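You operate a simulated robot arm through the tools that you are given. There is no shell and no other tool.

Carry out the task below with a simulated robot arm. There is one attempt and no reset: what you move stays moved.

JOB
Put the white-banded bar in the marking machine and dot it at the first line, then the last.
Fine: clamp it first, one dot a line; leave it clamped and push the green lever on.

The check looks at the end state, three seconds after you hand in, the way a careful person would. Anything else that was tipped, shoved, dropped, spilled or broken makes it a failure.

ROBOT AND FRAMES
A 7-joint arm with a two-finger parallel gripper, fixed in place. Base frame: the origin is at the foot of the arm, x ahead of it, y to its left, z up. Units: m, degrees, N and s.
With the tool pointing down near the work surface it reaches from about 0.52 to 0.96 m from the base axis. Its first joint turns from -166.0 to 166.0 degrees. Payload 3.91 kg.
The TCP is the grasp point between the finger pads, 0.03 m short of the fingertips. In the tool frame z runs along the fingers and y along their closing line. Largest opening 0.11 m; finger width 0.02, thickness 0.01; the body of the gripper, 0.048 by 0.112 m, starts 0.055 m behind the TCP.
Orientation is told as [roll, pitch, yaw] about the base's x, y, z axes, in that order, counted from this pose: with the fingers straight down and closing along the base's y, the tool's x points along the base's -x, its y along +y and its z along -z.

CONTROLS
- The arm moves only by the tool step_arm. Its argument "deltas" is a list of rows, each an object of numbers (a shift or turn left out is 0, a gripper value left out holds the last): "tx", "ty", "tz": the shift along the base's x, y, z in cm; "wx", "wy", "wz": the turn, a rotation vector about the base's x, y, z in degrees; "gripper": the gripper command, from -1 (fully open) to 1 (shut), values between in proportion. In form: [{"tx": .., "ty": .., "tz": .., "wx": .., "wy": .., "wz": .., "gripper": ..}, ...]. A call has 1 to 20 rows; each row shifts and turns the commanded pose from where the row before left it. Each row takes 0.2 s and may step no farther than 0.05 m and 8.6 degrees from the row before; otherwise, or with a gripper value out of range, the whole call is refused. Where a pose cannot be reached the arm comes as near as it can. A force on the tool above 90 N (or 10 N above the force at the start of the call, whichever is more), or a blocked arm, ends the call early, and 0.2 s more pass. Each finger travels about 0.072 m/s and halts on what it meets, pressing with about 32 N; the grip force reading is that of the motor and also rises with nothing between the fingers. The clock runs only during rows and for 0.2 s after the last one: add rows that do not move to give the fingers time. It gives the time, the measured TCP pose, the force on the tool (base axes), the opening and the grip force at its end, in the units of the frame above (readings bear some noise), with the torque about the TCP (base axes, N m) and any sound that the robot's microphone picked up, and new pictures: "show" is both (left out), scene, wrist or none.
- Cameras (640 x 400 px; columns grow to the right, rows downward): "scene" is fixed at [0.0425, -0.6376, 1.5585]; the picture's right is [0.69, -0.72, 0.00], its down [-0.39, -0.37, -0.84] and it looks along [0.61, 0.58, -0.54] (base axes); focal length 321 px, centre (320, 200). "wrist" rides on the gripper at [0.072, 0.017, -0.103] in the tool frame; the picture's right is [-0.23, 0.97, 0.00], its down [-0.76, -0.18, -0.62] and it looks along [-0.61, -0.14, 0.78] (tool axes); focal length 222 px, centre (320, 200). There is no depth. A picture from a camera that has moved, and an enlarged one, comes with that camera's place and axes in the base frame and with its lens. The place of the scene camera against the robot may be out by one fixed shift of up to 0.018 m in any direction.
- slide_trunk(by): slides the trunk up (or, below 0, down) by that many m; the arm rides with it, the base frame stays. It gives what a move gives, with no picture.
- zoom(camera, box): a new picture of the part [left, top, right, bottom] of that camera's present view, enlarged. It takes no simulated time.
- job_done(): hands the job in; it is judged then, once.

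Places have to be worked out from the pictures, the camera data and where the tool is seen. Open the gripper and draw the arm clear of the work before you hand the job in, unless the task says otherwise.

The tools are called after "Emit:" as a command line: name --argument value ..., lists and objects as JSON in quotes. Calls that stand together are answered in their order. step_arm: Moves the arm, as the interface text tells. Its arguments: {"type":"object","properties":{"deltas":{"type":"array","items":{"type":"object","properties":{"tx":{"type":"number"},"ty":{"type":"number"},"tz":{"type":"number"},"wx":{"type":"number"},"wy":{"type":"number"},"wz":{"type":"number"},"gripper":{"type":"number"}}}},"show":{"type":"string","enum":["both","scene","wrist","none"]}},"required":["deltas"]} The other tools are called the same way: slide_trunk (by) slides the trunk up or down; zoom (camera, box) takes an enlarged picture of a part of a camera's view; job_done () hands the job in.

At the start:

```text
time: 0.0
tcp_pos: [0.4712, -0.1051, 1.294]
tcp_rot: [0.0, 0.0, 0.0]
contact_force: [-0.9, 0.2, -0.5]
torque: [0.0, 0.01, -0.01]
grip_width: 0.1102
grip_force: 0.0
trunk travel left (down, up): [-0.625, 0.057]
```

scene: 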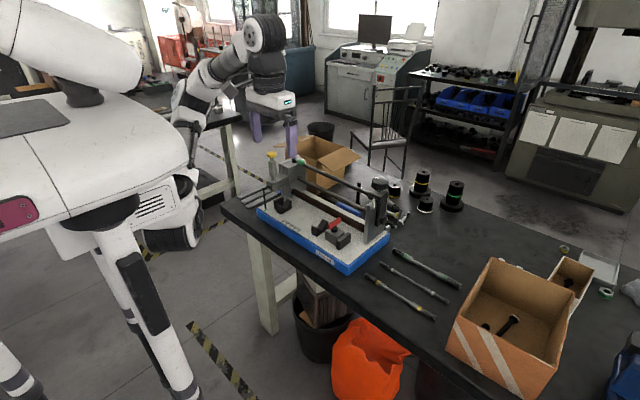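
wrist: 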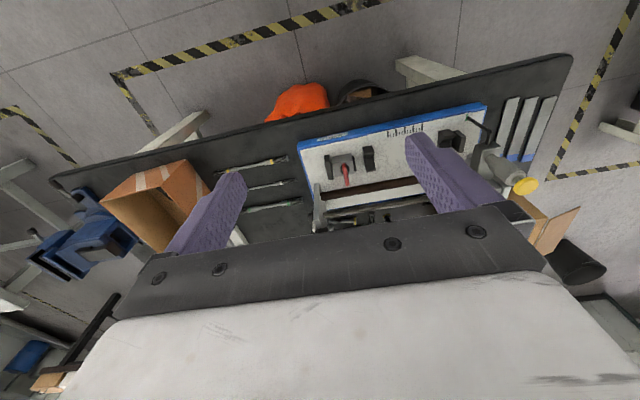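

The scene shows a blue-based marking machine on the bench with three bars in front of it. I'll enlarge the machine and the bars first.

Emit:
zoom --camera "scene" --box '[220, 140, 420, 290]'

Emit:
zoom --camera "scene" --box '[350, 230, 480, 330]'

Emit:
zoom --camera "wrist" --box '[200, 80, 580, 260]'

```text
2.67 times, centred on (320, 215) of scene
camera zoom: at [0.0425, -0.6376, 1.5585], right [0.69, -0.72, 0.0], down [-0.39, -0.37, -0.84], along [0.61, 0.58, -0.54], focal length 855 px, centre (320, 160)
```

zoom: 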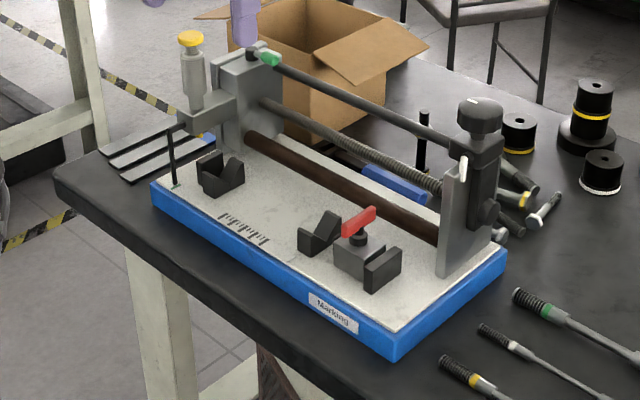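

```text
4.00 times, centred on (415, 280) of scene
camera zoom: at [0.0425, -0.6376, 1.5585], right [0.69, -0.72, 0.0], down [-0.39, -0.37, -0.84], along [0.61, 0.58, -0.54], focal length 1283 px, centre (-60, -120)
```

zoom: 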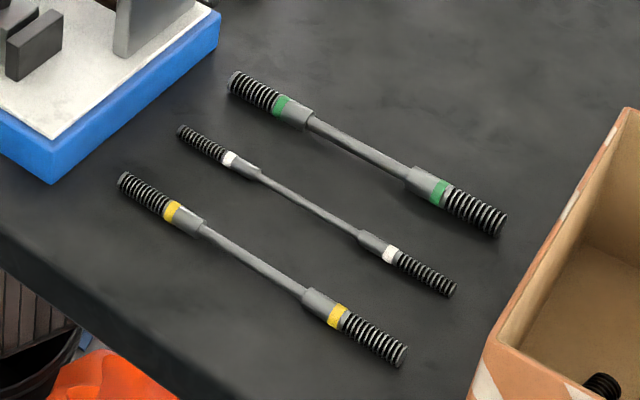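

```text
1.68 times, centred on (390, 170) of wrist
camera zoom: at [0.3967, -0.0885, 1.3966], right [0.23, 0.97, 0.0], down [0.76, -0.18, 0.62], along [0.61, -0.14, -0.78], focal length 374 px, centre (202, 250)
```

zoom: 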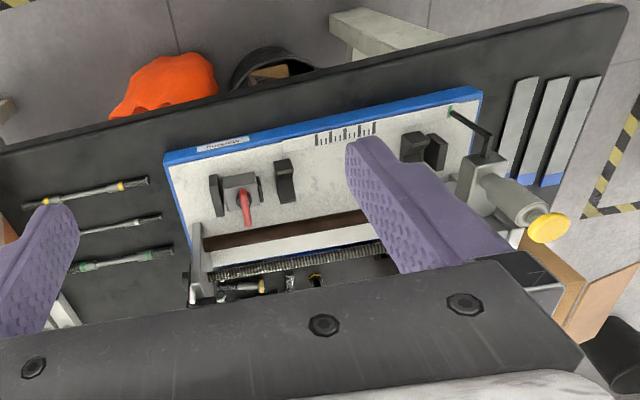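

The machine's base runs along y at roughly x 0.63 to 0.8, with its top near z 0.857, and the white-banded bar lies near x 0.73, y -0.25 to -0.48. I'll move the wrist camera above the front of the machine, staying high, to get a better look.

Emit:
step_arm --deltas '[{"tx": 2.6, "ty": 2.1, "tz": -1.5, "gripper": -1}, {"tx": 2.6, "ty": 2.1, "tz": -1.5}, {"tx": 2.6, "ty": 2.1, "tz": -1.5}, {"tx": 2.6, "ty": 2.1, "tz": -1.5}, {"tx": 2.6, "ty": 2.1, "tz": -1.5}, {}]' --show "both"

```text
time: 1.4
tcp_pos: [0.6, -0.0004, 1.2185]
tcp_rot: [0.0, 0.0, -0.1]
contact_force: [-0.6, -0.4, -0.3]
torque: [-0.01, -0.04, 0.01]
grip_width: 0.1099
grip_force: 0.0
trunk travel left (down, up): [-0.625, 0.057]
camera wrist: at [0.5271, 0.0165, 1.3214], right [0.23, 0.97, 0.0], down [0.76, -0.18, 0.62], along [0.61, -0.14, -0.78], focal length 222 px, centre (320, 200)
```

scene: 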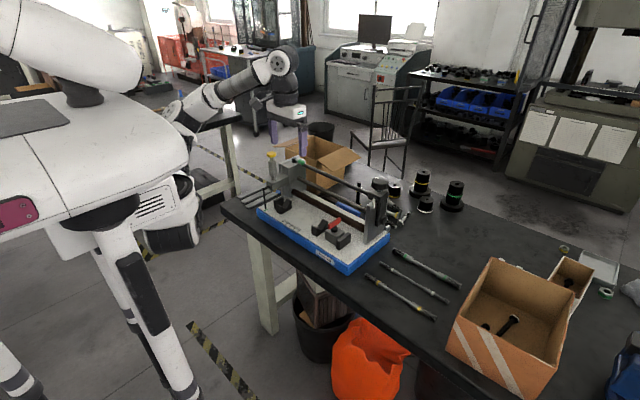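
wrist: 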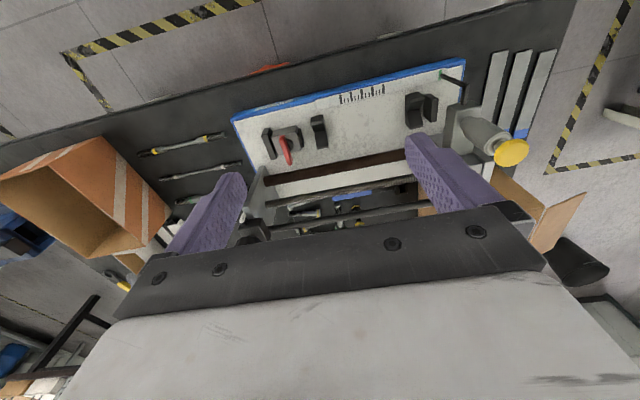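

Emit:
zoom --camera "wrist" --box '[220, 40, 420, 240]'

Emit:
zoom --camera "wrist" --box '[380, 40, 580, 190]'

Emit:
zoom --camera "scene" --box '[250, 140, 330, 220]'

Emit:
zoom --camera "scene" --box '[300, 170, 400, 280]'

```text
2.00 times, centred on (320, 140) of wrist
camera zoom: at [0.5271, 0.0165, 1.3214], right [0.23, 0.97, 0.0], down [0.76, -0.18, 0.62], along [0.61, -0.14, -0.78], focal length 444 px, centre (320, 320)
```

zoom: 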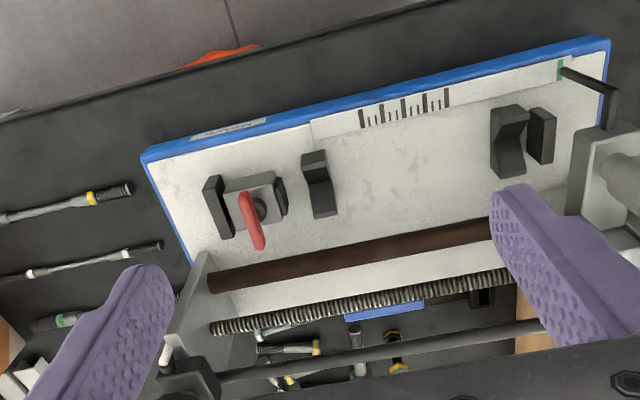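

```text
2.67 times, centred on (480, 115) of wrist
camera zoom: at [0.5271, 0.0165, 1.3214], right [0.23, 0.97, 0.0], down [0.76, -0.18, 0.62], along [0.61, -0.14, -0.78], focal length 592 px, centre (-107, 427)
```

zoom: 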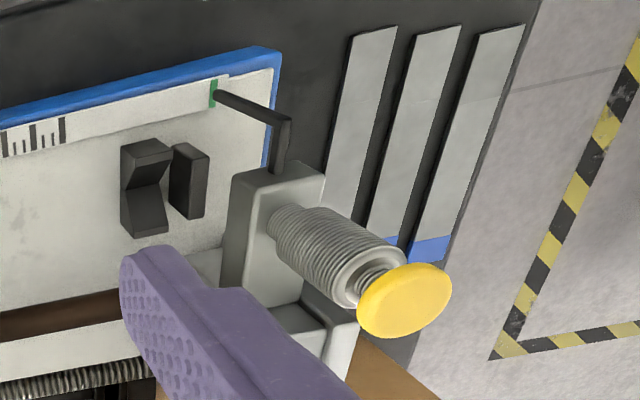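

```text
5.00 times, centred on (290, 180) of scene
camera zoom: at [0.0425, -0.6376, 1.5585], right [0.69, -0.72, 0.0], down [-0.39, -0.37, -0.84], along [0.61, 0.58, -0.54], focal length 1604 px, centre (470, 300)
```

zoom: 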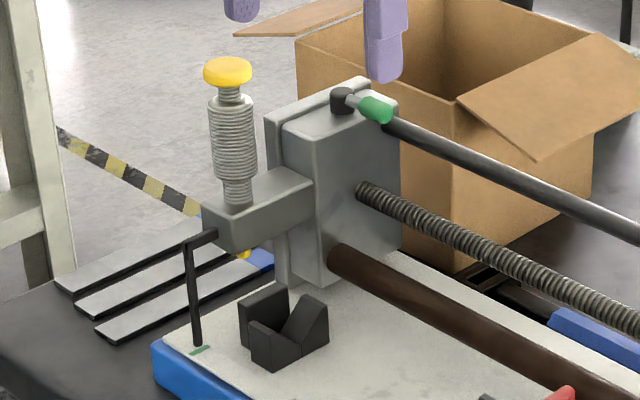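

```text
3.64 times, centred on (350, 225) of scene
camera zoom: at [0.0425, -0.6376, 1.5585], right [0.69, -0.72, 0.0], down [-0.39, -0.37, -0.84], along [0.61, 0.58, -0.54], focal length 1166 px, centre (211, 109)
```

zoom: 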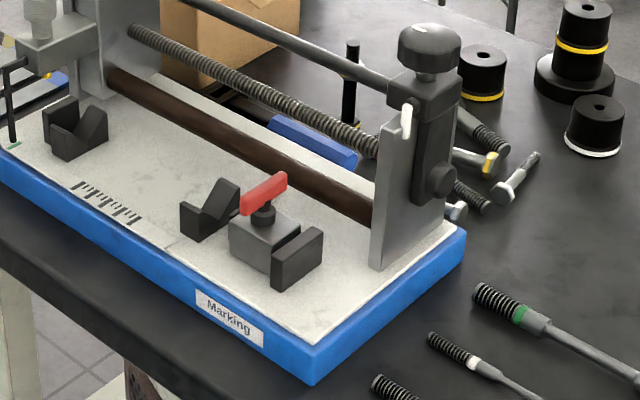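

The machine has two V-blocks, an end-clamp with a red lever, a scale on the front, a carriage with a yellow-capped plunger, and a right-hand post with a knob. I'll tilt the tool to look at the machine from the front and study its mechanism.

Emit:
step_arm --deltas '[{"tx": -1.5, "ty": -1.5, "tz": -2, "wy": -7.5}, {"tx": -1.5, "ty": -1.5, "tz": -2, "wy": -7.5}, {"tx": -1.5, "ty": -1.5, "tz": -2, "wy": -7.5}, {"tx": -1.5, "ty": -1.5, "tz": -2, "wy": -7.5}, {"tx": -1.5, "ty": -1.0, "tz": -2}, {}]' --show "wrist"

```text
time: 2.8
tcp_pos: [0.5274, -0.0707, 1.1213]
tcp_rot: [-0.1, -29.9, 0.0]
contact_force: [0.9, 0.8, -0.3]
torque: [0.01, -0.02, -0.05]
grip_width: 0.1102
grip_force: 0.1
out of reach, approached as far as the arm can: row 5
trunk travel left (down, up): [-0.625, 0.057]
camera wrist: at [0.4119, -0.0549, 1.1739], right [0.2, 0.97, 0.11], down [0.35, -0.18, 0.92], along [0.92, -0.14, -0.37], focal length 222 px, centre (320, 200)
```

wrist: 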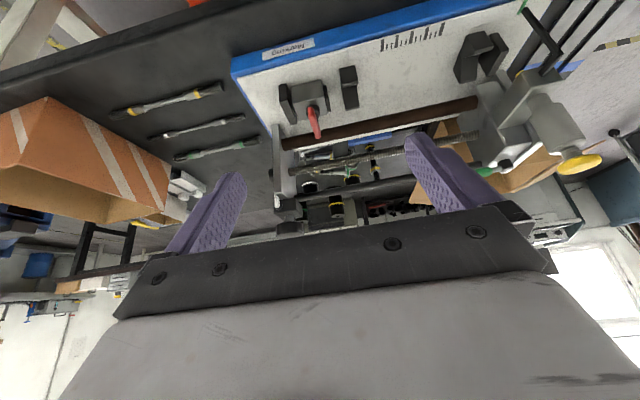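

Emit:
zoom --camera "wrist" --box '[220, 60, 380, 240]'

Emit:
zoom --camera "wrist" --box '[430, 0, 630, 200]'

Emit:
zoom --camera "wrist" --box '[360, 0, 520, 100]'

```text
2.22 times, centred on (300, 150) of wrist
camera zoom: at [0.4119, -0.0549, 1.1739], right [0.2, 0.97, 0.11], down [0.35, -0.18, 0.92], along [0.92, -0.14, -0.37], focal length 494 px, centre (364, 311)
```

zoom: 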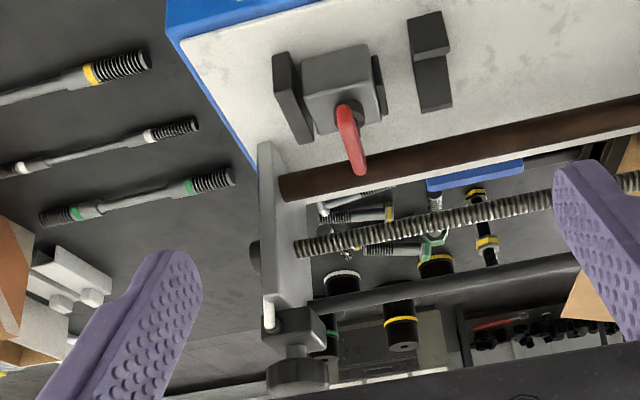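

```text
2.00 times, centred on (530, 100) of wrist
camera zoom: at [0.4119, -0.0549, 1.1739], right [0.2, 0.97, 0.11], down [0.35, -0.18, 0.92], along [0.92, -0.14, -0.37], focal length 444 px, centre (-100, 400)
```

zoom: 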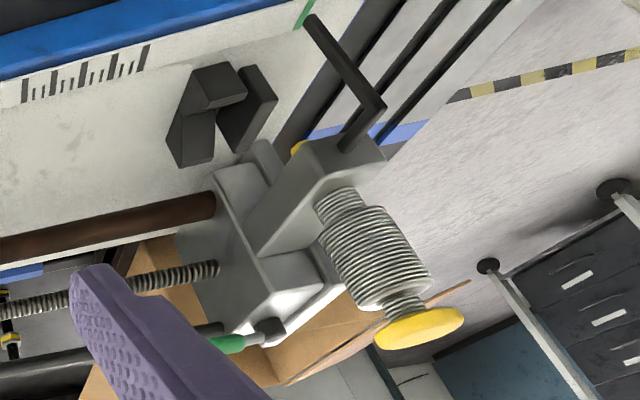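

```text
4.00 times, centred on (440, 50) of wrist
camera zoom: at [0.4119, -0.0549, 1.1739], right [0.2, 0.97, 0.11], down [0.35, -0.18, 0.92], along [0.92, -0.14, -0.37], focal length 888 px, centre (-160, 800)
```

zoom: 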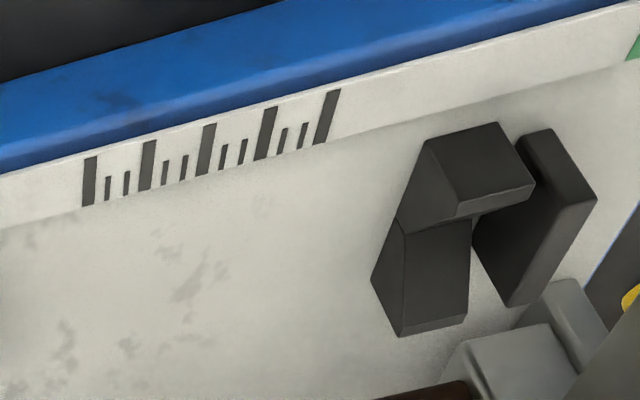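

The scale has five long lines with short ticks between, and the carriage's pointer rests on a green home mark at the +y end. I'll look down on the carriage and the green lever next.

Emit:
step_arm --deltas '[{"tx": 0, "ty": 3, "tz": 3, "wy": 7.5}, {"tx": 2, "ty": 3, "tz": 3, "wy": 7.5}, {"tx": 2.5, "ty": 3, "tz": 3, "wy": 7.5}, {"tx": 2.5, "ty": 3, "tz": 3, "wy": 7.5}, {"tx": 3, "ty": 3.5, "tz": 1}, {"tx": 3, "ty": 3.5}, {"tx": 2, "ty": 4}, {"ty": 3}, {}]' --show "wrist"

```text
time: 4.8
tcp_pos: [0.678, 0.1896, 1.2513]
tcp_rot: [0.0, 0.0, 0.0]
contact_force: [-0.5, -0.2, 0.2]
torque: [-0.01, 0.01, -0.01]
grip_width: 0.1099
grip_force: 0.1
trunk travel left (down, up): [-0.625, 0.057]
camera wrist: at [0.6044, 0.2062, 1.3535], right [0.23, 0.97, 0.0], down [0.76, -0.18, 0.62], along [0.61, -0.14, -0.78], focal length 222 px, centre (320, 200)
```

wrist: 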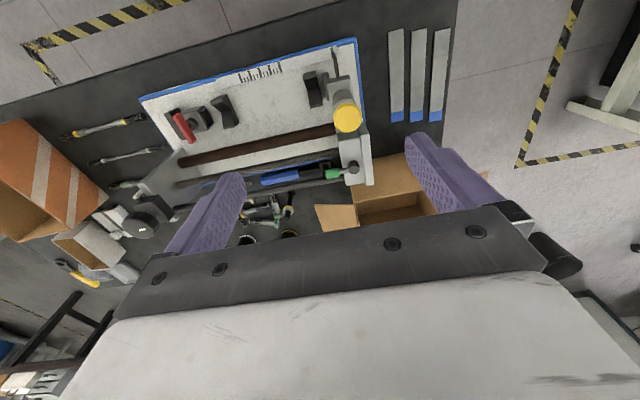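

Emit:
zoom --camera "wrist" --box '[290, 30, 410, 200]'

Emit:
zoom --camera "wrist" --box '[80, 60, 260, 260]'

Emit:
zoom --camera "wrist" --box '[130, 40, 370, 190]'

```text
2.35 times, centred on (350, 115) of wrist
camera zoom: at [0.6044, 0.2062, 1.3535], right [0.23, 0.97, 0.0], down [0.76, -0.18, 0.62], along [0.61, -0.14, -0.78], focal length 523 px, centre (249, 400)
```

zoom: 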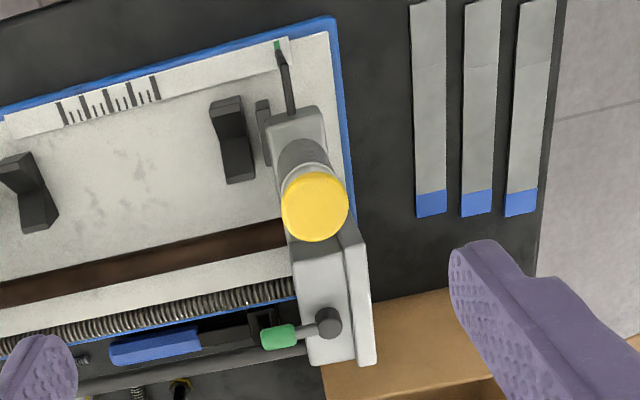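

```text
2.00 times, centred on (170, 160) of wrist
camera zoom: at [0.6044, 0.2062, 1.3535], right [0.23, 0.97, 0.0], down [0.76, -0.18, 0.62], along [0.61, -0.14, -0.78], focal length 444 px, centre (620, 280)
```

zoom: 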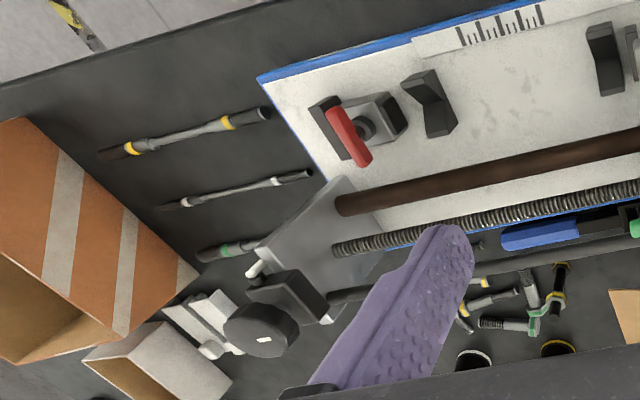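

```text
2.67 times, centred on (250, 115) of wrist
camera zoom: at [0.6044, 0.2062, 1.3535], right [0.23, 0.97, 0.0], down [0.76, -0.18, 0.62], along [0.61, -0.14, -0.78], focal length 592 px, centre (507, 427)
```

zoom: 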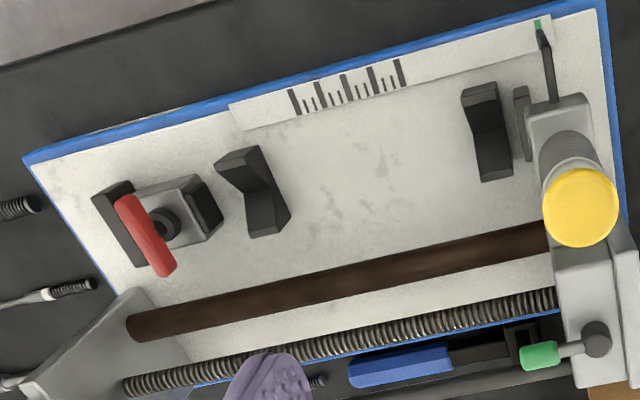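

I can see the red T-handle clamp, the V-blocks and the green lever, which points toward -y from its pivot at about (0.80, 0.218, 1.03). Next I'll look closely at the right-hand post with its knob and screw.

Emit:
step_arm --deltas '[{"ty": -4.8}, {"ty": -4.8}, {"ty": -4.8}, {"ty": -4.8}, {"ty": -4.8}, {"ty": -4.8}, {"ty": -2, "tx": 2}, {"tz": -2, "tx": 1}, {}]' --show "wrist"

```text
time: 6.8
tcp_pos: [0.7064, -0.1192, 1.2315]
tcp_rot: [0.0, 0.0, 0.0]
contact_force: [-0.7, -0.3, 0.3]
torque: [0.01, 0.0, -0.02]
grip_width: 0.1102
grip_force: 0.0
trunk travel left (down, up): [-0.625, 0.057]
camera wrist: at [0.6332, -0.1031, 1.3337], right [0.23, 0.97, 0.0], down [0.76, -0.18, 0.62], along [0.61, -0.14, -0.78], focal length 222 px, centre (320, 200)
```

wrist: 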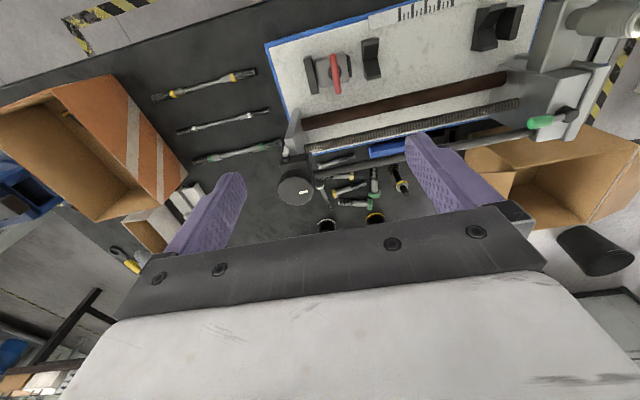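

Emit:
zoom --camera "wrist" --box '[260, 110, 360, 210]'

Emit:
zoom --camera "wrist" --box '[280, 30, 400, 110]'

Emit:
zoom --camera "wrist" --box '[140, 60, 300, 180]'

Emit:
zoom --camera "scene" --box '[340, 160, 420, 250]'

```text
4.00 times, centred on (310, 160) of wrist
camera zoom: at [0.6332, -0.1031, 1.3337], right [0.23, 0.97, 0.0], down [0.76, -0.18, 0.62], along [0.61, -0.14, -0.78], focal length 888 px, centre (360, 360)
```

zoom: 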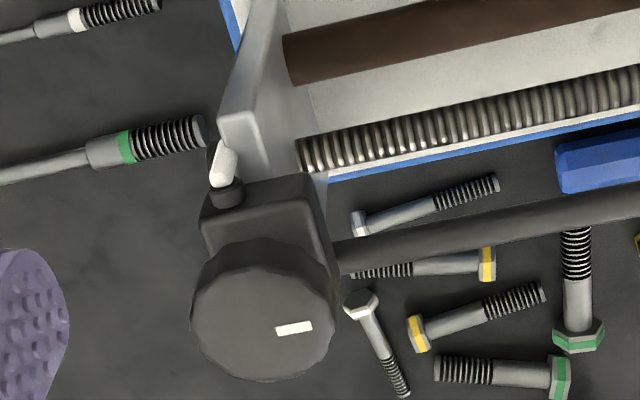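

```text
5.00 times, centred on (340, 70) of wrist
camera zoom: at [0.6332, -0.1031, 1.3337], right [0.23, 0.97, 0.0], down [0.76, -0.18, 0.62], along [0.61, -0.14, -0.78], focal length 1111 px, centre (220, 850)
```

zoom: 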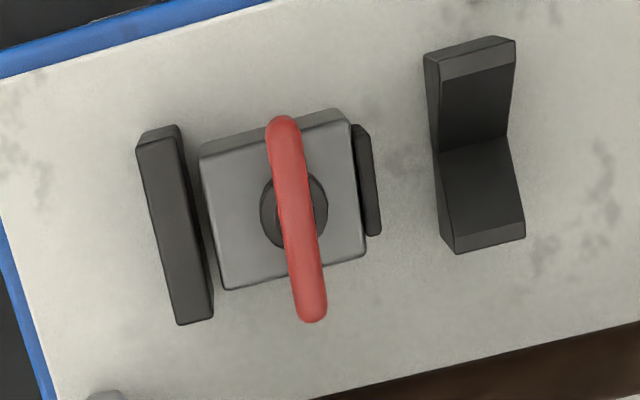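

```text
3.33 times, centred on (220, 120) of wrist
camera zoom: at [0.6332, -0.1031, 1.3337], right [0.23, 0.97, 0.0], down [0.76, -0.18, 0.62], along [0.61, -0.14, -0.78], focal length 740 px, centre (653, 467)
```

zoom: 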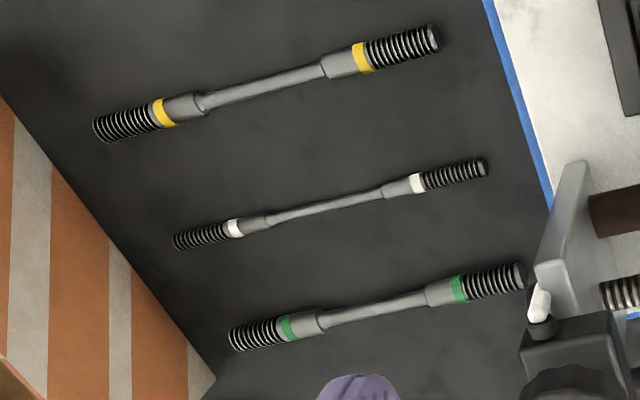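

```text
4.44 times, centred on (380, 205) of scene
camera zoom: at [0.0425, -0.6376, 1.5585], right [0.69, -0.72, 0.0], down [-0.39, -0.37, -0.84], along [0.61, 0.58, -0.54], focal length 1426 px, centre (53, 178)
```

zoom: 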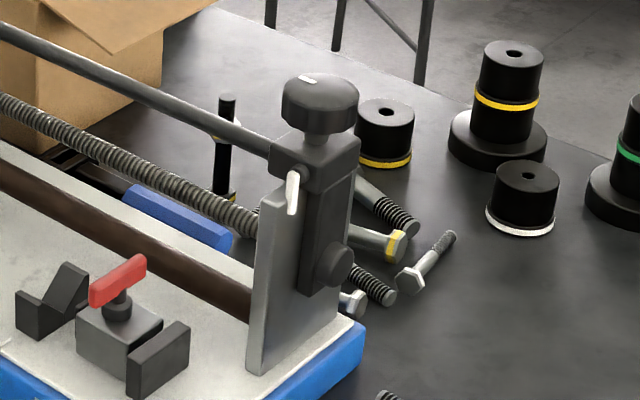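

The end post carries a gearbox: a roughly 54 mm knob near (0.81, -0.18, top about 1.065) sits above a lead screw, with a small white lever hanging in front. I'll start with the bar: move above it and yaw 90° so the fingers close across it.

Emit:
step_arm --deltas '[{"ty": -2.3, "tx": 0.4, "wz": 8.2}, {"ty": -2.3, "tx": 0.4, "wz": 8.2}, {"ty": -2.3, "tx": 0.4, "wz": 8.2}, {"ty": -2.3, "tx": 0.4, "wz": 8.2}, {"ty": -2.3, "tx": 0.4, "wz": 8.2}, {"ty": -2.3, "tx": 0.4, "wz": 8.2}, {"ty": -2.3, "tx": 0.4, "wz": 8.2}, {"ty": -2.3, "tx": 0.4, "wz": 8.2}, {"ty": -2.3, "tx": 0.4, "wz": 8.2}, {"ty": -2.3, "tx": 0.4, "wz": 8.2}, {"ty": -0.6, "tx": 0.4, "wz": 8.0}, {}]' --show "both"

```text
time: 9.4
tcp_pos: [0.7505, -0.3542, 1.2311]
tcp_rot: [-0.1, 0.0, 90.0]
contact_force: [0.0, 0.5, -0.2]
torque: [-0.02, 0.01, -0.02]
grip_width: 0.1101
grip_force: 0.0
trunk travel left (down, up): [-0.625, 0.057]
camera wrist: at [0.7334, -0.4281, 1.3342], right [-0.97, 0.23, 0.0], down [0.18, 0.76, 0.62], along [0.14, 0.61, -0.78], focal length 222 px, centre (320, 200)
```

scene: 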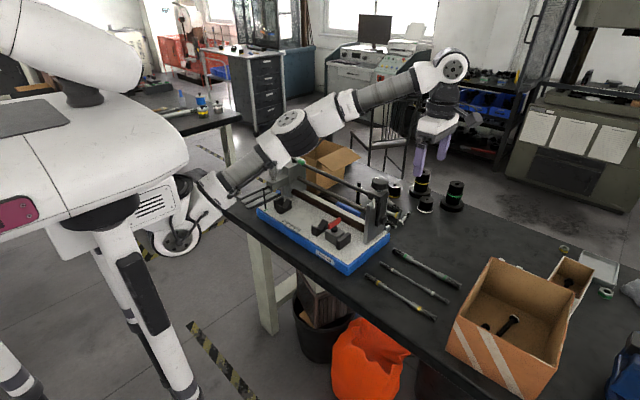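
wrist: 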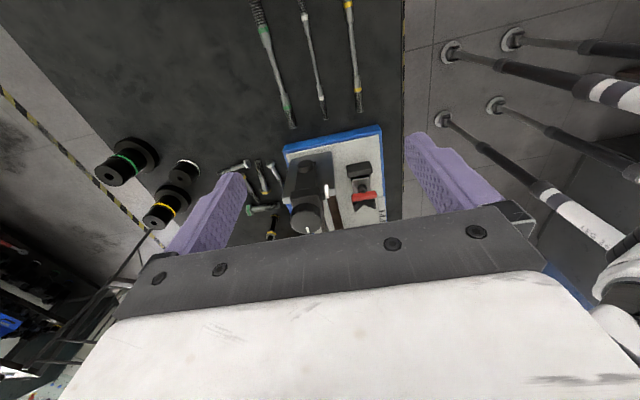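

The arm reached yaw 90° over the bars. I'll zoom in to locate the white-banded bar accurately under the gripper.

Emit:
zoom --camera "wrist" --box '[240, 0, 400, 140]'

Emit:
zoom --camera "wrist" --box '[260, 120, 400, 240]'

```text
2.86 times, centred on (320, 70) of wrist
camera zoom: at [0.7334, -0.4281, 1.3342], right [-0.97, 0.23, 0.0], down [0.18, 0.76, 0.62], along [0.14, 0.61, -0.78], focal length 635 px, centre (320, 571)
```

zoom: 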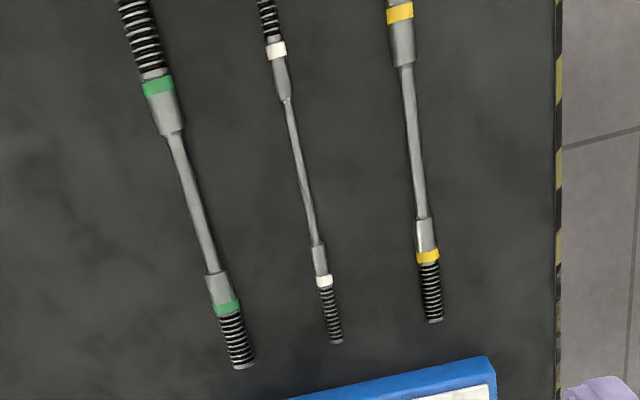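

```text
3.33 times, centred on (330, 180) of wrist
camera zoom: at [0.7334, -0.4281, 1.3342], right [-0.97, 0.23, 0.0], down [0.18, 0.76, 0.62], along [0.14, 0.61, -0.78], focal length 740 px, centre (287, 267)
```

zoom: 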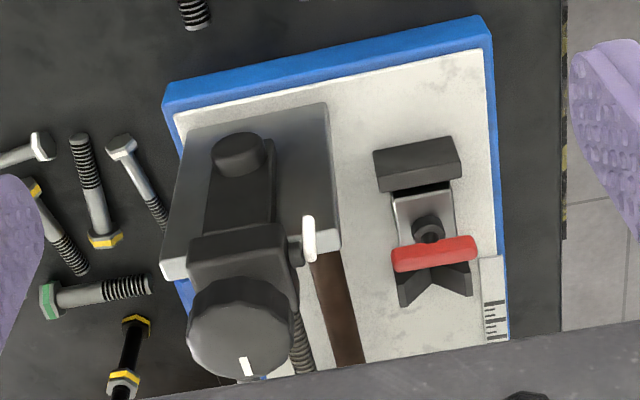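

The bar runs parallel to y at x≈0.757, with its middle near y≈-0.373 and a length of about 0.225 m. I'll centre over its waist and go partway down.

Emit:
step_arm --deltas '[{"tx": 0.1, "ty": -0.4, "tz": -4.6}, {"tx": 0.1, "ty": -0.4, "tz": -4.6}, {"tx": 0.1, "ty": -0.4, "tz": -4.6}, {"tx": 0.15, "ty": -0.4, "tz": -4.6}, {"tx": 0.15, "ty": -0.25, "tz": -4.6}, {}]' --show "both"

Emit:
zoom --camera "scene" --box '[340, 200, 600, 400]'

Emit:
zoom --camera "wrist" --box '[240, 0, 400, 140]'

```text
time: 10.8
tcp_pos: [0.7577, -0.3727, 1.0018]
tcp_rot: [0.0, 0.0, 89.9]
contact_force: [1.5, -0.5, -0.1]
torque: [-0.03, 0.0, 0.01]
grip_width: 0.11
grip_force: 0.1
trunk travel left (down, up): [-0.625, 0.057]
camera wrist: at [0.7399, -0.4462, 1.1039], right [-0.97, 0.23, 0.0], down [0.18, 0.76, 0.62], along [0.14, 0.61, -0.78], focal length 222 px, centre (320, 200)
```

scene: 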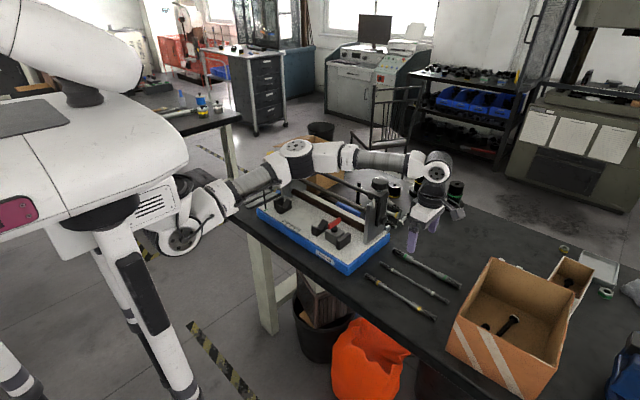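
wrist: 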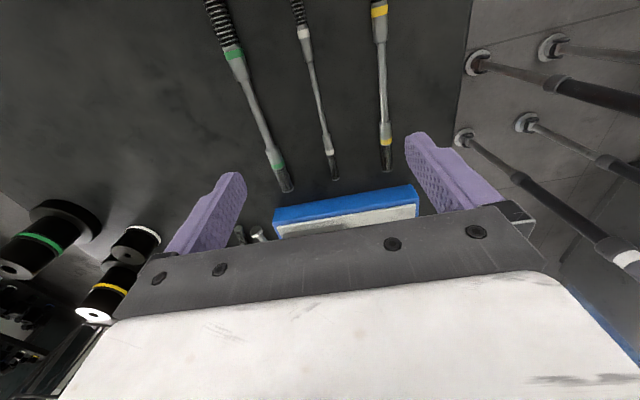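

```text
2.00 times, centred on (470, 300) of scene
camera zoom: at [0.0425, -0.6376, 1.5585], right [0.69, -0.72, 0.0], down [-0.39, -0.37, -0.84], along [0.61, 0.58, -0.54], focal length 642 px, centre (20, 0)
```

zoom: 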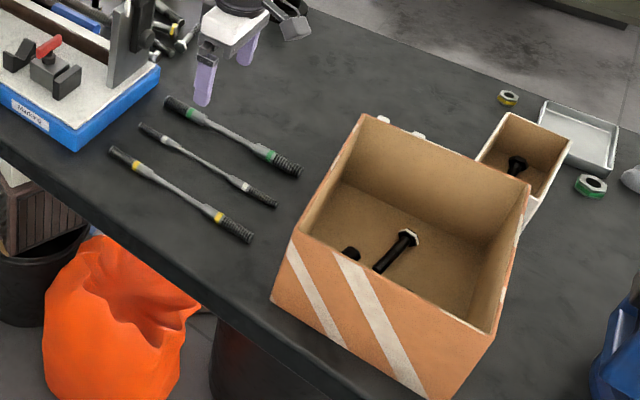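

```text
2.86 times, centred on (320, 70) of wrist
camera zoom: at [0.7399, -0.4462, 1.1039], right [-0.97, 0.23, 0.0], down [0.18, 0.76, 0.62], along [0.14, 0.61, -0.78], focal length 635 px, centre (320, 571)
```

zoom: 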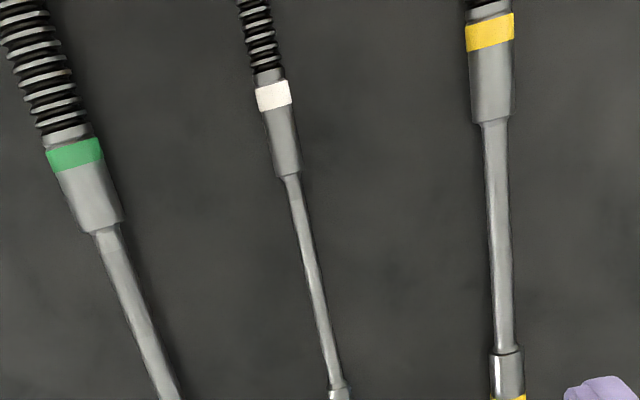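

Triangulating two heights puts the bar axis at z≈0.807 (table about 0.80), x≈0.759, waist centre y≈-0.369. I'll narrow the gripper to about 5 cm so the neighbouring bars stay clear, then descend to z≈0.87.

Emit:
step_arm --deltas '[{"gripper": 0.1}, {"gripper": 0.1}, {"tx": 0.1, "ty": 0.37, "tz": -3}, {"tz": -4}, {"tz": -4}, {"tz": -2.2}, {}]' --show "both"

Emit:
zoom --camera "wrist" --box '[220, 40, 420, 230]'

```text
time: 12.4
tcp_pos: [0.7565, -0.3694, 0.869]
tcp_rot: [-0.1, 0.0, 89.9]
contact_force: [-0.2, 0.6, -0.4]
torque: [0.01, 0.03, 0.02]
grip_width: 0.0496
grip_force: 0.1
trunk travel left (down, up): [-0.625, 0.057]
camera wrist: at [0.7398, -0.4424, 0.9715], right [-0.97, 0.23, 0.0], down [0.18, 0.76, 0.62], along [0.14, 0.61, -0.78], focal length 222 px, centre (320, 200)
```

scene: 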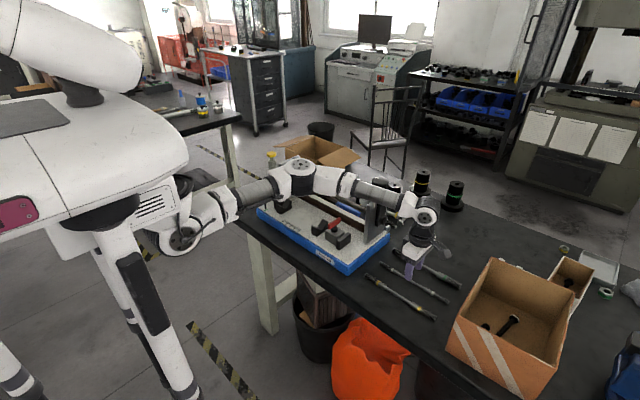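
wrist: 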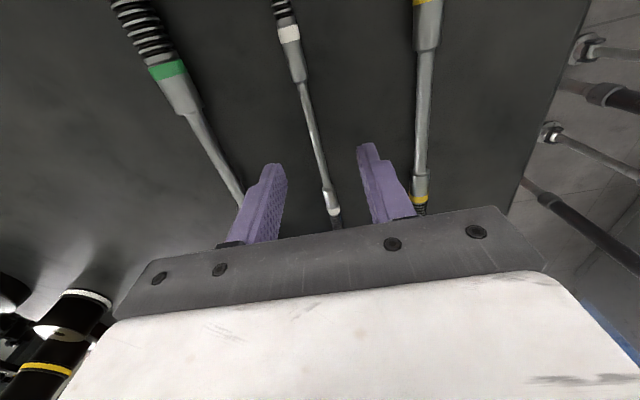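

```text
2.11 times, centred on (320, 135) of wrist
camera zoom: at [0.7398, -0.4424, 0.9715], right [-0.97, 0.23, 0.0], down [0.18, 0.76, 0.62], along [0.14, 0.61, -0.78], focal length 468 px, centre (320, 337)
```

zoom: 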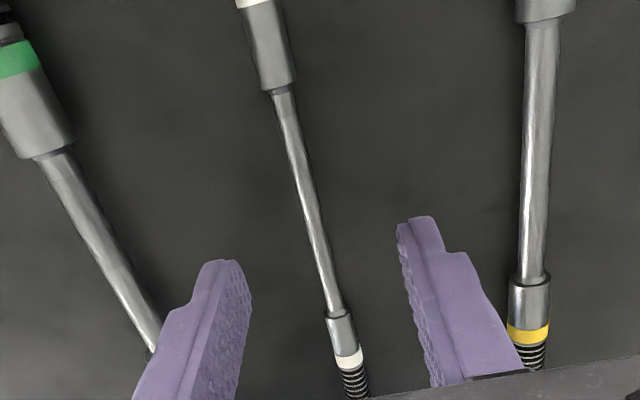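

The view confirms the bar axis at x≈0.760, with its waist centred between the fingers in y. I'll shift slightly and descend to just above the table.

Emit:
step_arm --deltas '[{"tx": 0.3, "tz": -1.5}, {"tz": -1.2}, {"tz": -0.6}, {}]' --show "both"

Emit:
zoom --camera "wrist" --box '[220, 60, 420, 240]'

Emit:
zoom --camera "scene" --box '[350, 220, 480, 330]'

```text
time: 13.4
tcp_pos: [0.7614, -0.369, 0.8355]
tcp_rot: [-0.1, 0.0, 90.0]
contact_force: [0.2, 0.5, -0.7]
torque: [0.01, -0.02, 0.03]
grip_width: 0.0495
grip_force: 0.0
trunk travel left (down, up): [-0.625, 0.057]
camera wrist: at [0.7433, -0.4429, 0.9387], right [-0.97, 0.23, 0.0], down [0.18, 0.76, 0.62], along [0.14, 0.61, -0.78], focal length 222 px, centre (320, 200)
```

scene: 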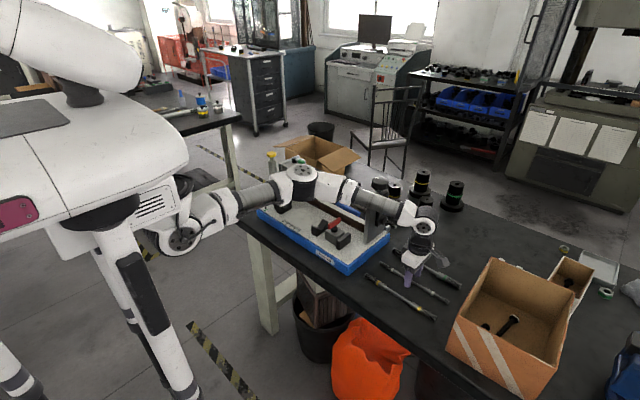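
wrist: 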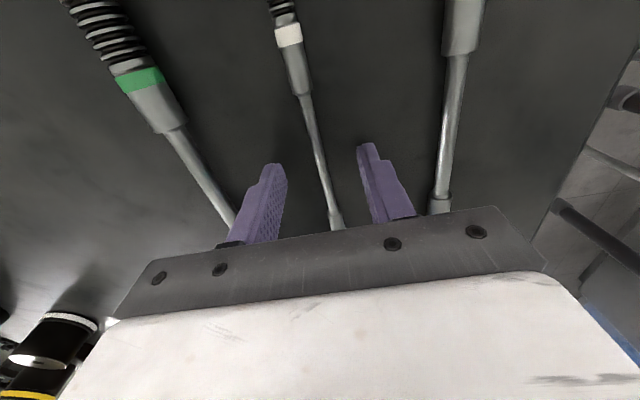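

```text
2.22 times, centred on (320, 150) of wrist
camera zoom: at [0.7433, -0.4429, 0.9387], right [-0.97, 0.23, 0.0], down [0.18, 0.76, 0.62], along [0.14, 0.61, -0.78], focal length 494 px, centre (320, 311)
```

zoom: 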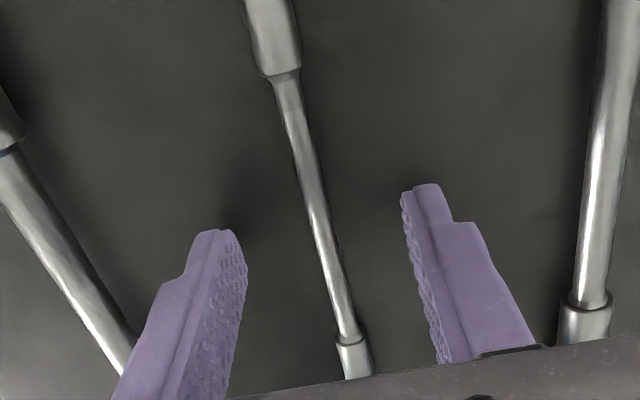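

```text
3.64 times, centred on (415, 275) of scene
camera zoom: at [0.0425, -0.6376, 1.5585], right [0.69, -0.72, 0.0], down [-0.39, -0.37, -0.84], along [0.61, 0.58, -0.54], focal length 1166 px, centre (-26, -73)
```

zoom: 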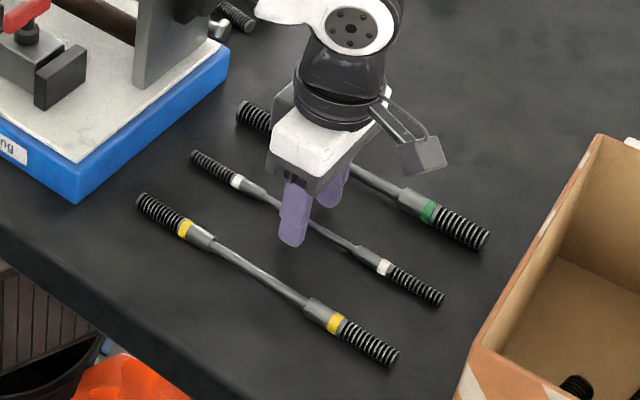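

Fingers straddle the waist with no contact yet. I'll go down another 2 mm and check the force.

Emit:
step_arm --deltas '[{"tz": -0.1}, {"tz": -0.1}, {}]' --show "none"

```text
time: 14.2
tcp_pos: [0.7615, -0.3695, 0.8351]
tcp_rot: [0.1, 0.0, 90.0]
contact_force: [0.3, -0.5, -0.7]
torque: [-0.05, 0.01, 0.0]
grip_width: 0.0493
grip_force: 0.1
trunk travel left (down, up): [-0.625, 0.057]
```

Emit:
step_arm --deltas '[{"tz": -0.1}, {}]' --show "none"

```text
time: 14.8
tcp_pos: [0.7612, -0.3697, 0.8331]
tcp_rot: [0.0, 0.0, 90.0]
contact_force: [-0.1, -0.5, 0.0]
torque: [-0.03, -0.02, 0.01]
grip_width: 0.0497
grip_force: 0.1
trunk travel left (down, up): [-0.625, 0.057]
```

Tips are about 2 mm above the table with no contact force, so I'll close on the waist.

Emit:
step_arm --deltas '[{"gripper": 0.5}, {"gripper": 0.75}, {"gripper": 1}, {"gripper": 1}, {"gripper": 1}]' --show "wrist"

Emit:
zoom --camera "wrist" --box '[240, 60, 400, 240]'

```text
time: 16.0
tcp_pos: [0.7613, -0.3698, 0.8334]
tcp_rot: [0.1, 0.0, 89.9]
contact_force: [0.0, -0.6, -0.4]
torque: [0.0, -0.02, -0.04]
grip_width: 0.006
grip_force: 31.4
trunk travel left (down, up): [-0.625, 0.057]
camera wrist: at [0.7434, -0.4425, 0.9359], right [-0.97, 0.23, 0.0], down [0.18, 0.76, 0.62], along [0.14, 0.61, -0.78], focal length 222 px, centre (320, 200)
```

wrist: 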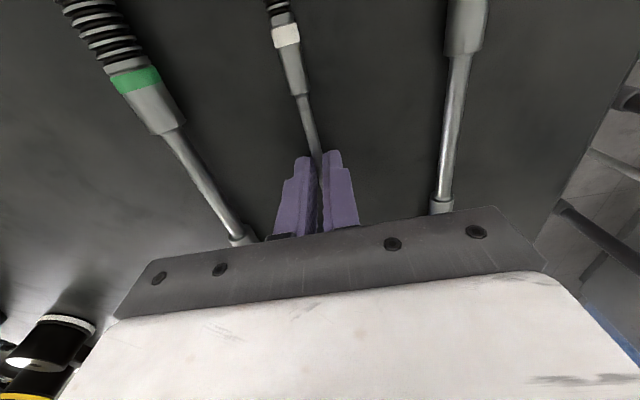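

```text
2.22 times, centred on (320, 150) of wrist
camera zoom: at [0.7434, -0.4425, 0.9359], right [-0.97, 0.23, 0.0], down [0.18, 0.76, 0.62], along [0.14, 0.61, -0.78], focal length 494 px, centre (320, 311)
```

zoom: 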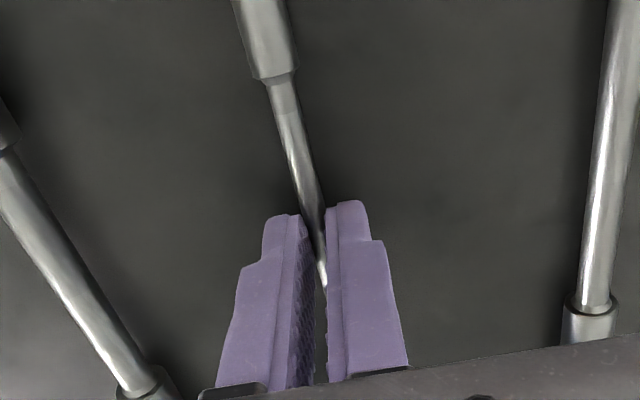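

The grip reads 6 mm on the waist with 31 N, so the bar is held. I'll lift it straight up and carry it at z≈1.15, above the knob, to over the V-blocks (valleys at x≈0.706, y≈-0.024 and 0.172, bottom z≈0.855).

Emit:
step_arm --deltas '[{"tz": 1}, {"tz": 3}, {"tz": 4.5}, {"tz": 4.5}, {"tz": 4.5}, {"tz": 4.5}, {"tz": 4.5}, {"tz": 4.5}, {"tz": 0.7}, {}]' --show "both"

```text
time: 18.2
tcp_pos: [0.7618, -0.3675, 1.149]
tcp_rot: [0.1, 0.0, 90.0]
contact_force: [0.0, 0.4, -1.0]
torque: [0.0, 0.03, 0.01]
grip_width: 0.0064
grip_force: 32.3
trunk travel left (down, up): [-0.625, 0.057]
camera wrist: at [0.7435, -0.4417, 1.2522], right [-0.97, 0.23, 0.0], down [0.18, 0.76, 0.62], along [0.14, 0.61, -0.78], focal length 222 px, centre (320, 200)
```

scene: 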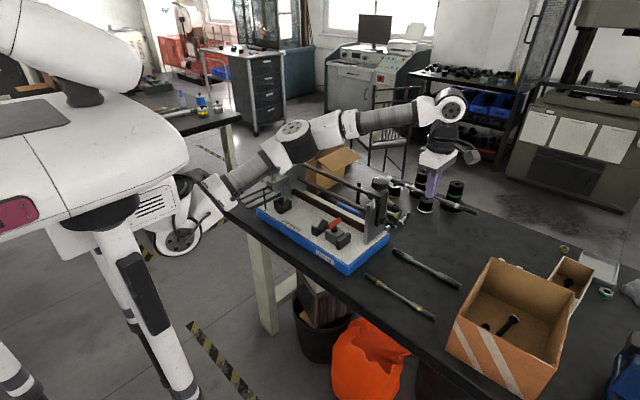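
wrist: 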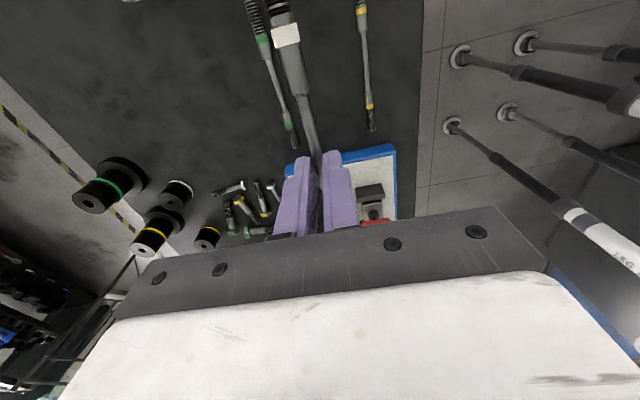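

The bar is held level. I'll carry it across to above the V-blocks.

Emit:
step_arm --deltas '[{"tx": -0.6, "ty": 4.3}, {"tx": -0.6, "ty": 4.3}, {"tx": -0.6, "ty": 4.3}, {"tx": -0.6, "ty": 4.3}, {"tx": -0.6, "ty": 4.3}, {"tx": -0.6, "ty": 4.3}, {"tx": -0.5, "ty": 4.3}, {"tx": -0.5, "ty": 4.3}, {"tx": -0.5, "ty": 4.3}, {"tx": -0.5, "ty": 4.3}, {"ty": 0.4}, {}]' --show "both"

Emit:
zoom --camera "wrist" --box '[240, 60, 440, 240]'

Emit:
zoom --camera "wrist" --box '[240, 0, 400, 140]'

```text
time: 20.8
tcp_pos: [0.7059, 0.065, 1.1502]
tcp_rot: [0.0, 0.1, 90.0]
contact_force: [1.0, 0.3, -2.2]
torque: [-0.01, 0.0, 0.0]
grip_width: 0.0063
grip_force: 32.0
trunk travel left (down, up): [-0.625, 0.057]
camera wrist: at [0.6873, -0.0089, 1.2522], right [-0.97, 0.23, 0.0], down [0.18, 0.76, 0.62], along [0.14, 0.61, -0.78], focal length 222 px, centre (320, 200)
```

scene: 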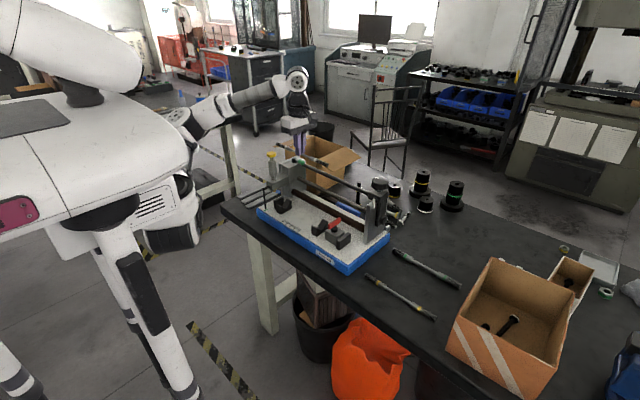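
wrist: 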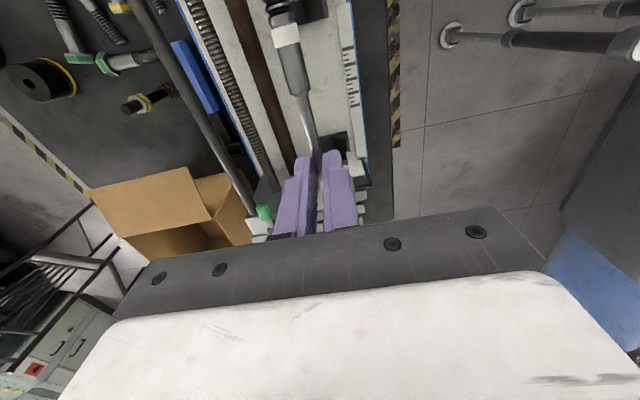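

```text
2.22 times, centred on (340, 150) of wrist
camera zoom: at [0.6873, -0.0089, 1.2522], right [-0.97, 0.23, 0.0], down [0.18, 0.76, 0.62], along [0.14, 0.61, -0.78], focal length 494 px, centre (276, 311)
```

zoom: 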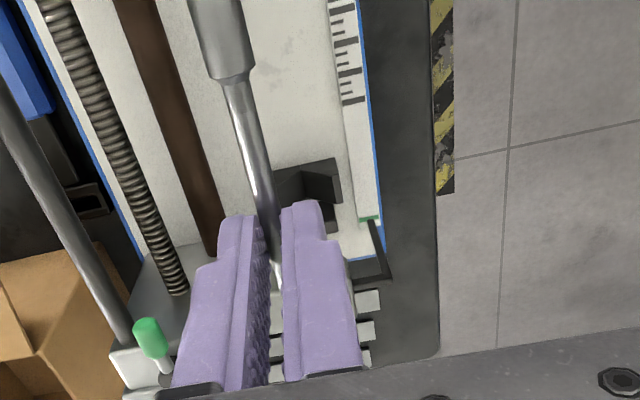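

```text
2.86 times, centred on (320, 70) of wrist
camera zoom: at [0.6873, -0.0089, 1.2522], right [-0.97, 0.23, 0.0], down [0.18, 0.76, 0.62], along [0.14, 0.61, -0.78], focal length 635 px, centre (320, 571)
```

zoom: 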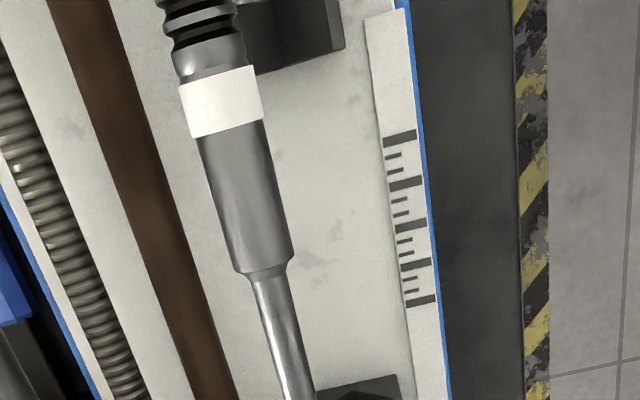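

The scale lines check out at y≈0.116 (first, home side) and y≈0.032 (last). The bar is aligned over the V-blocks, so I'll descend to z≈0.93 and look again.

Emit:
step_arm --deltas '[{"tz": -4.4}, {"tz": -4.4}, {"tz": -4.4}, {"tz": -4.4}, {"tz": -4.4}, {}]' --show "both"

Emit:
zoom --camera "wrist" --box '[240, 0, 440, 140]'

Emit:
zoom --camera "scene" --box '[240, 130, 400, 280]'

```text
time: 22.2
tcp_pos: [0.7041, 0.0652, 0.9304]
tcp_rot: [0.1, 0.0, 90.0]
contact_force: [0.0, -0.7, -2.0]
torque: [-0.02, 0.0, 0.01]
grip_width: 0.0062
grip_force: 32.0
trunk travel left (down, up): [-0.625, 0.057]
camera wrist: at [0.6871, -0.0083, 1.0321], right [-0.97, 0.23, 0.0], down [0.18, 0.76, 0.62], along [0.14, 0.61, -0.78], focal length 222 px, centre (320, 200)
```

scene: 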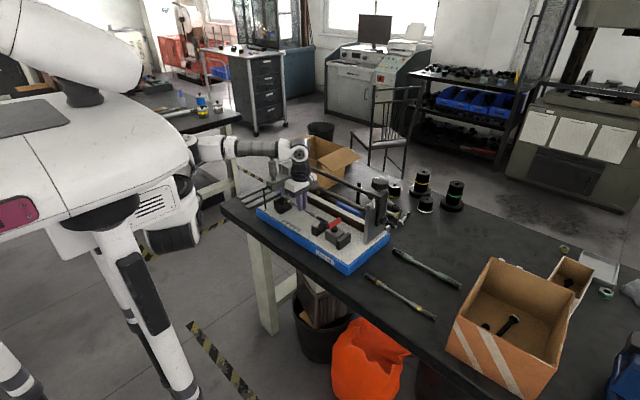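
wrist: 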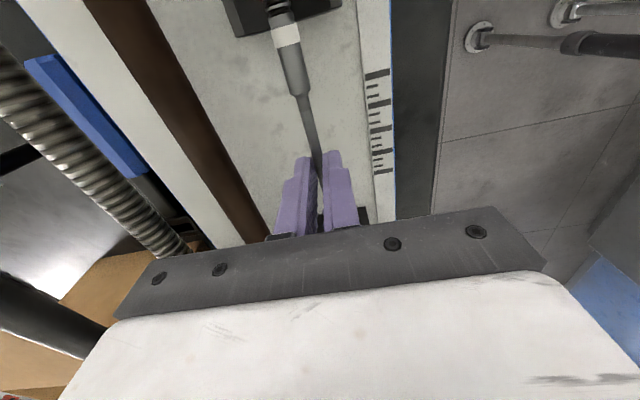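

```text
2.86 times, centred on (340, 70) of wrist
camera zoom: at [0.6871, -0.0083, 1.0321], right [-0.97, 0.23, 0.0], down [0.18, 0.76, 0.62], along [0.14, 0.61, -0.78], focal length 635 px, centre (263, 571)
```

zoom: 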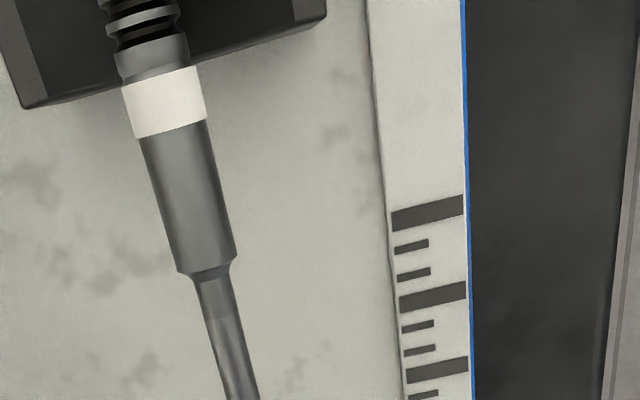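

```text
2.67 times, centred on (320, 205) of scene
camera zoom: at [0.0425, -0.6376, 1.5585], right [0.69, -0.72, 0.0], down [-0.39, -0.37, -0.84], along [0.61, 0.58, -0.54], focal length 855 px, centre (320, 187)
```

zoom: 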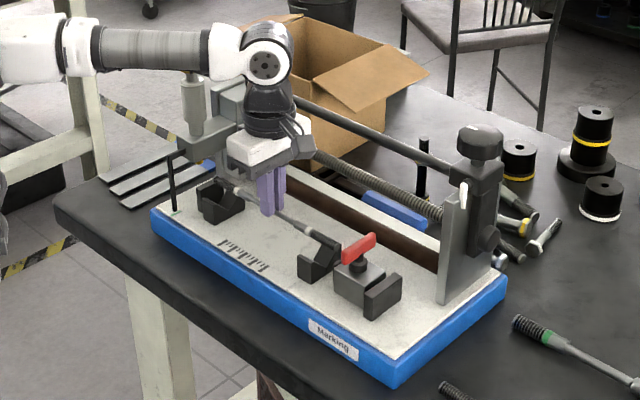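

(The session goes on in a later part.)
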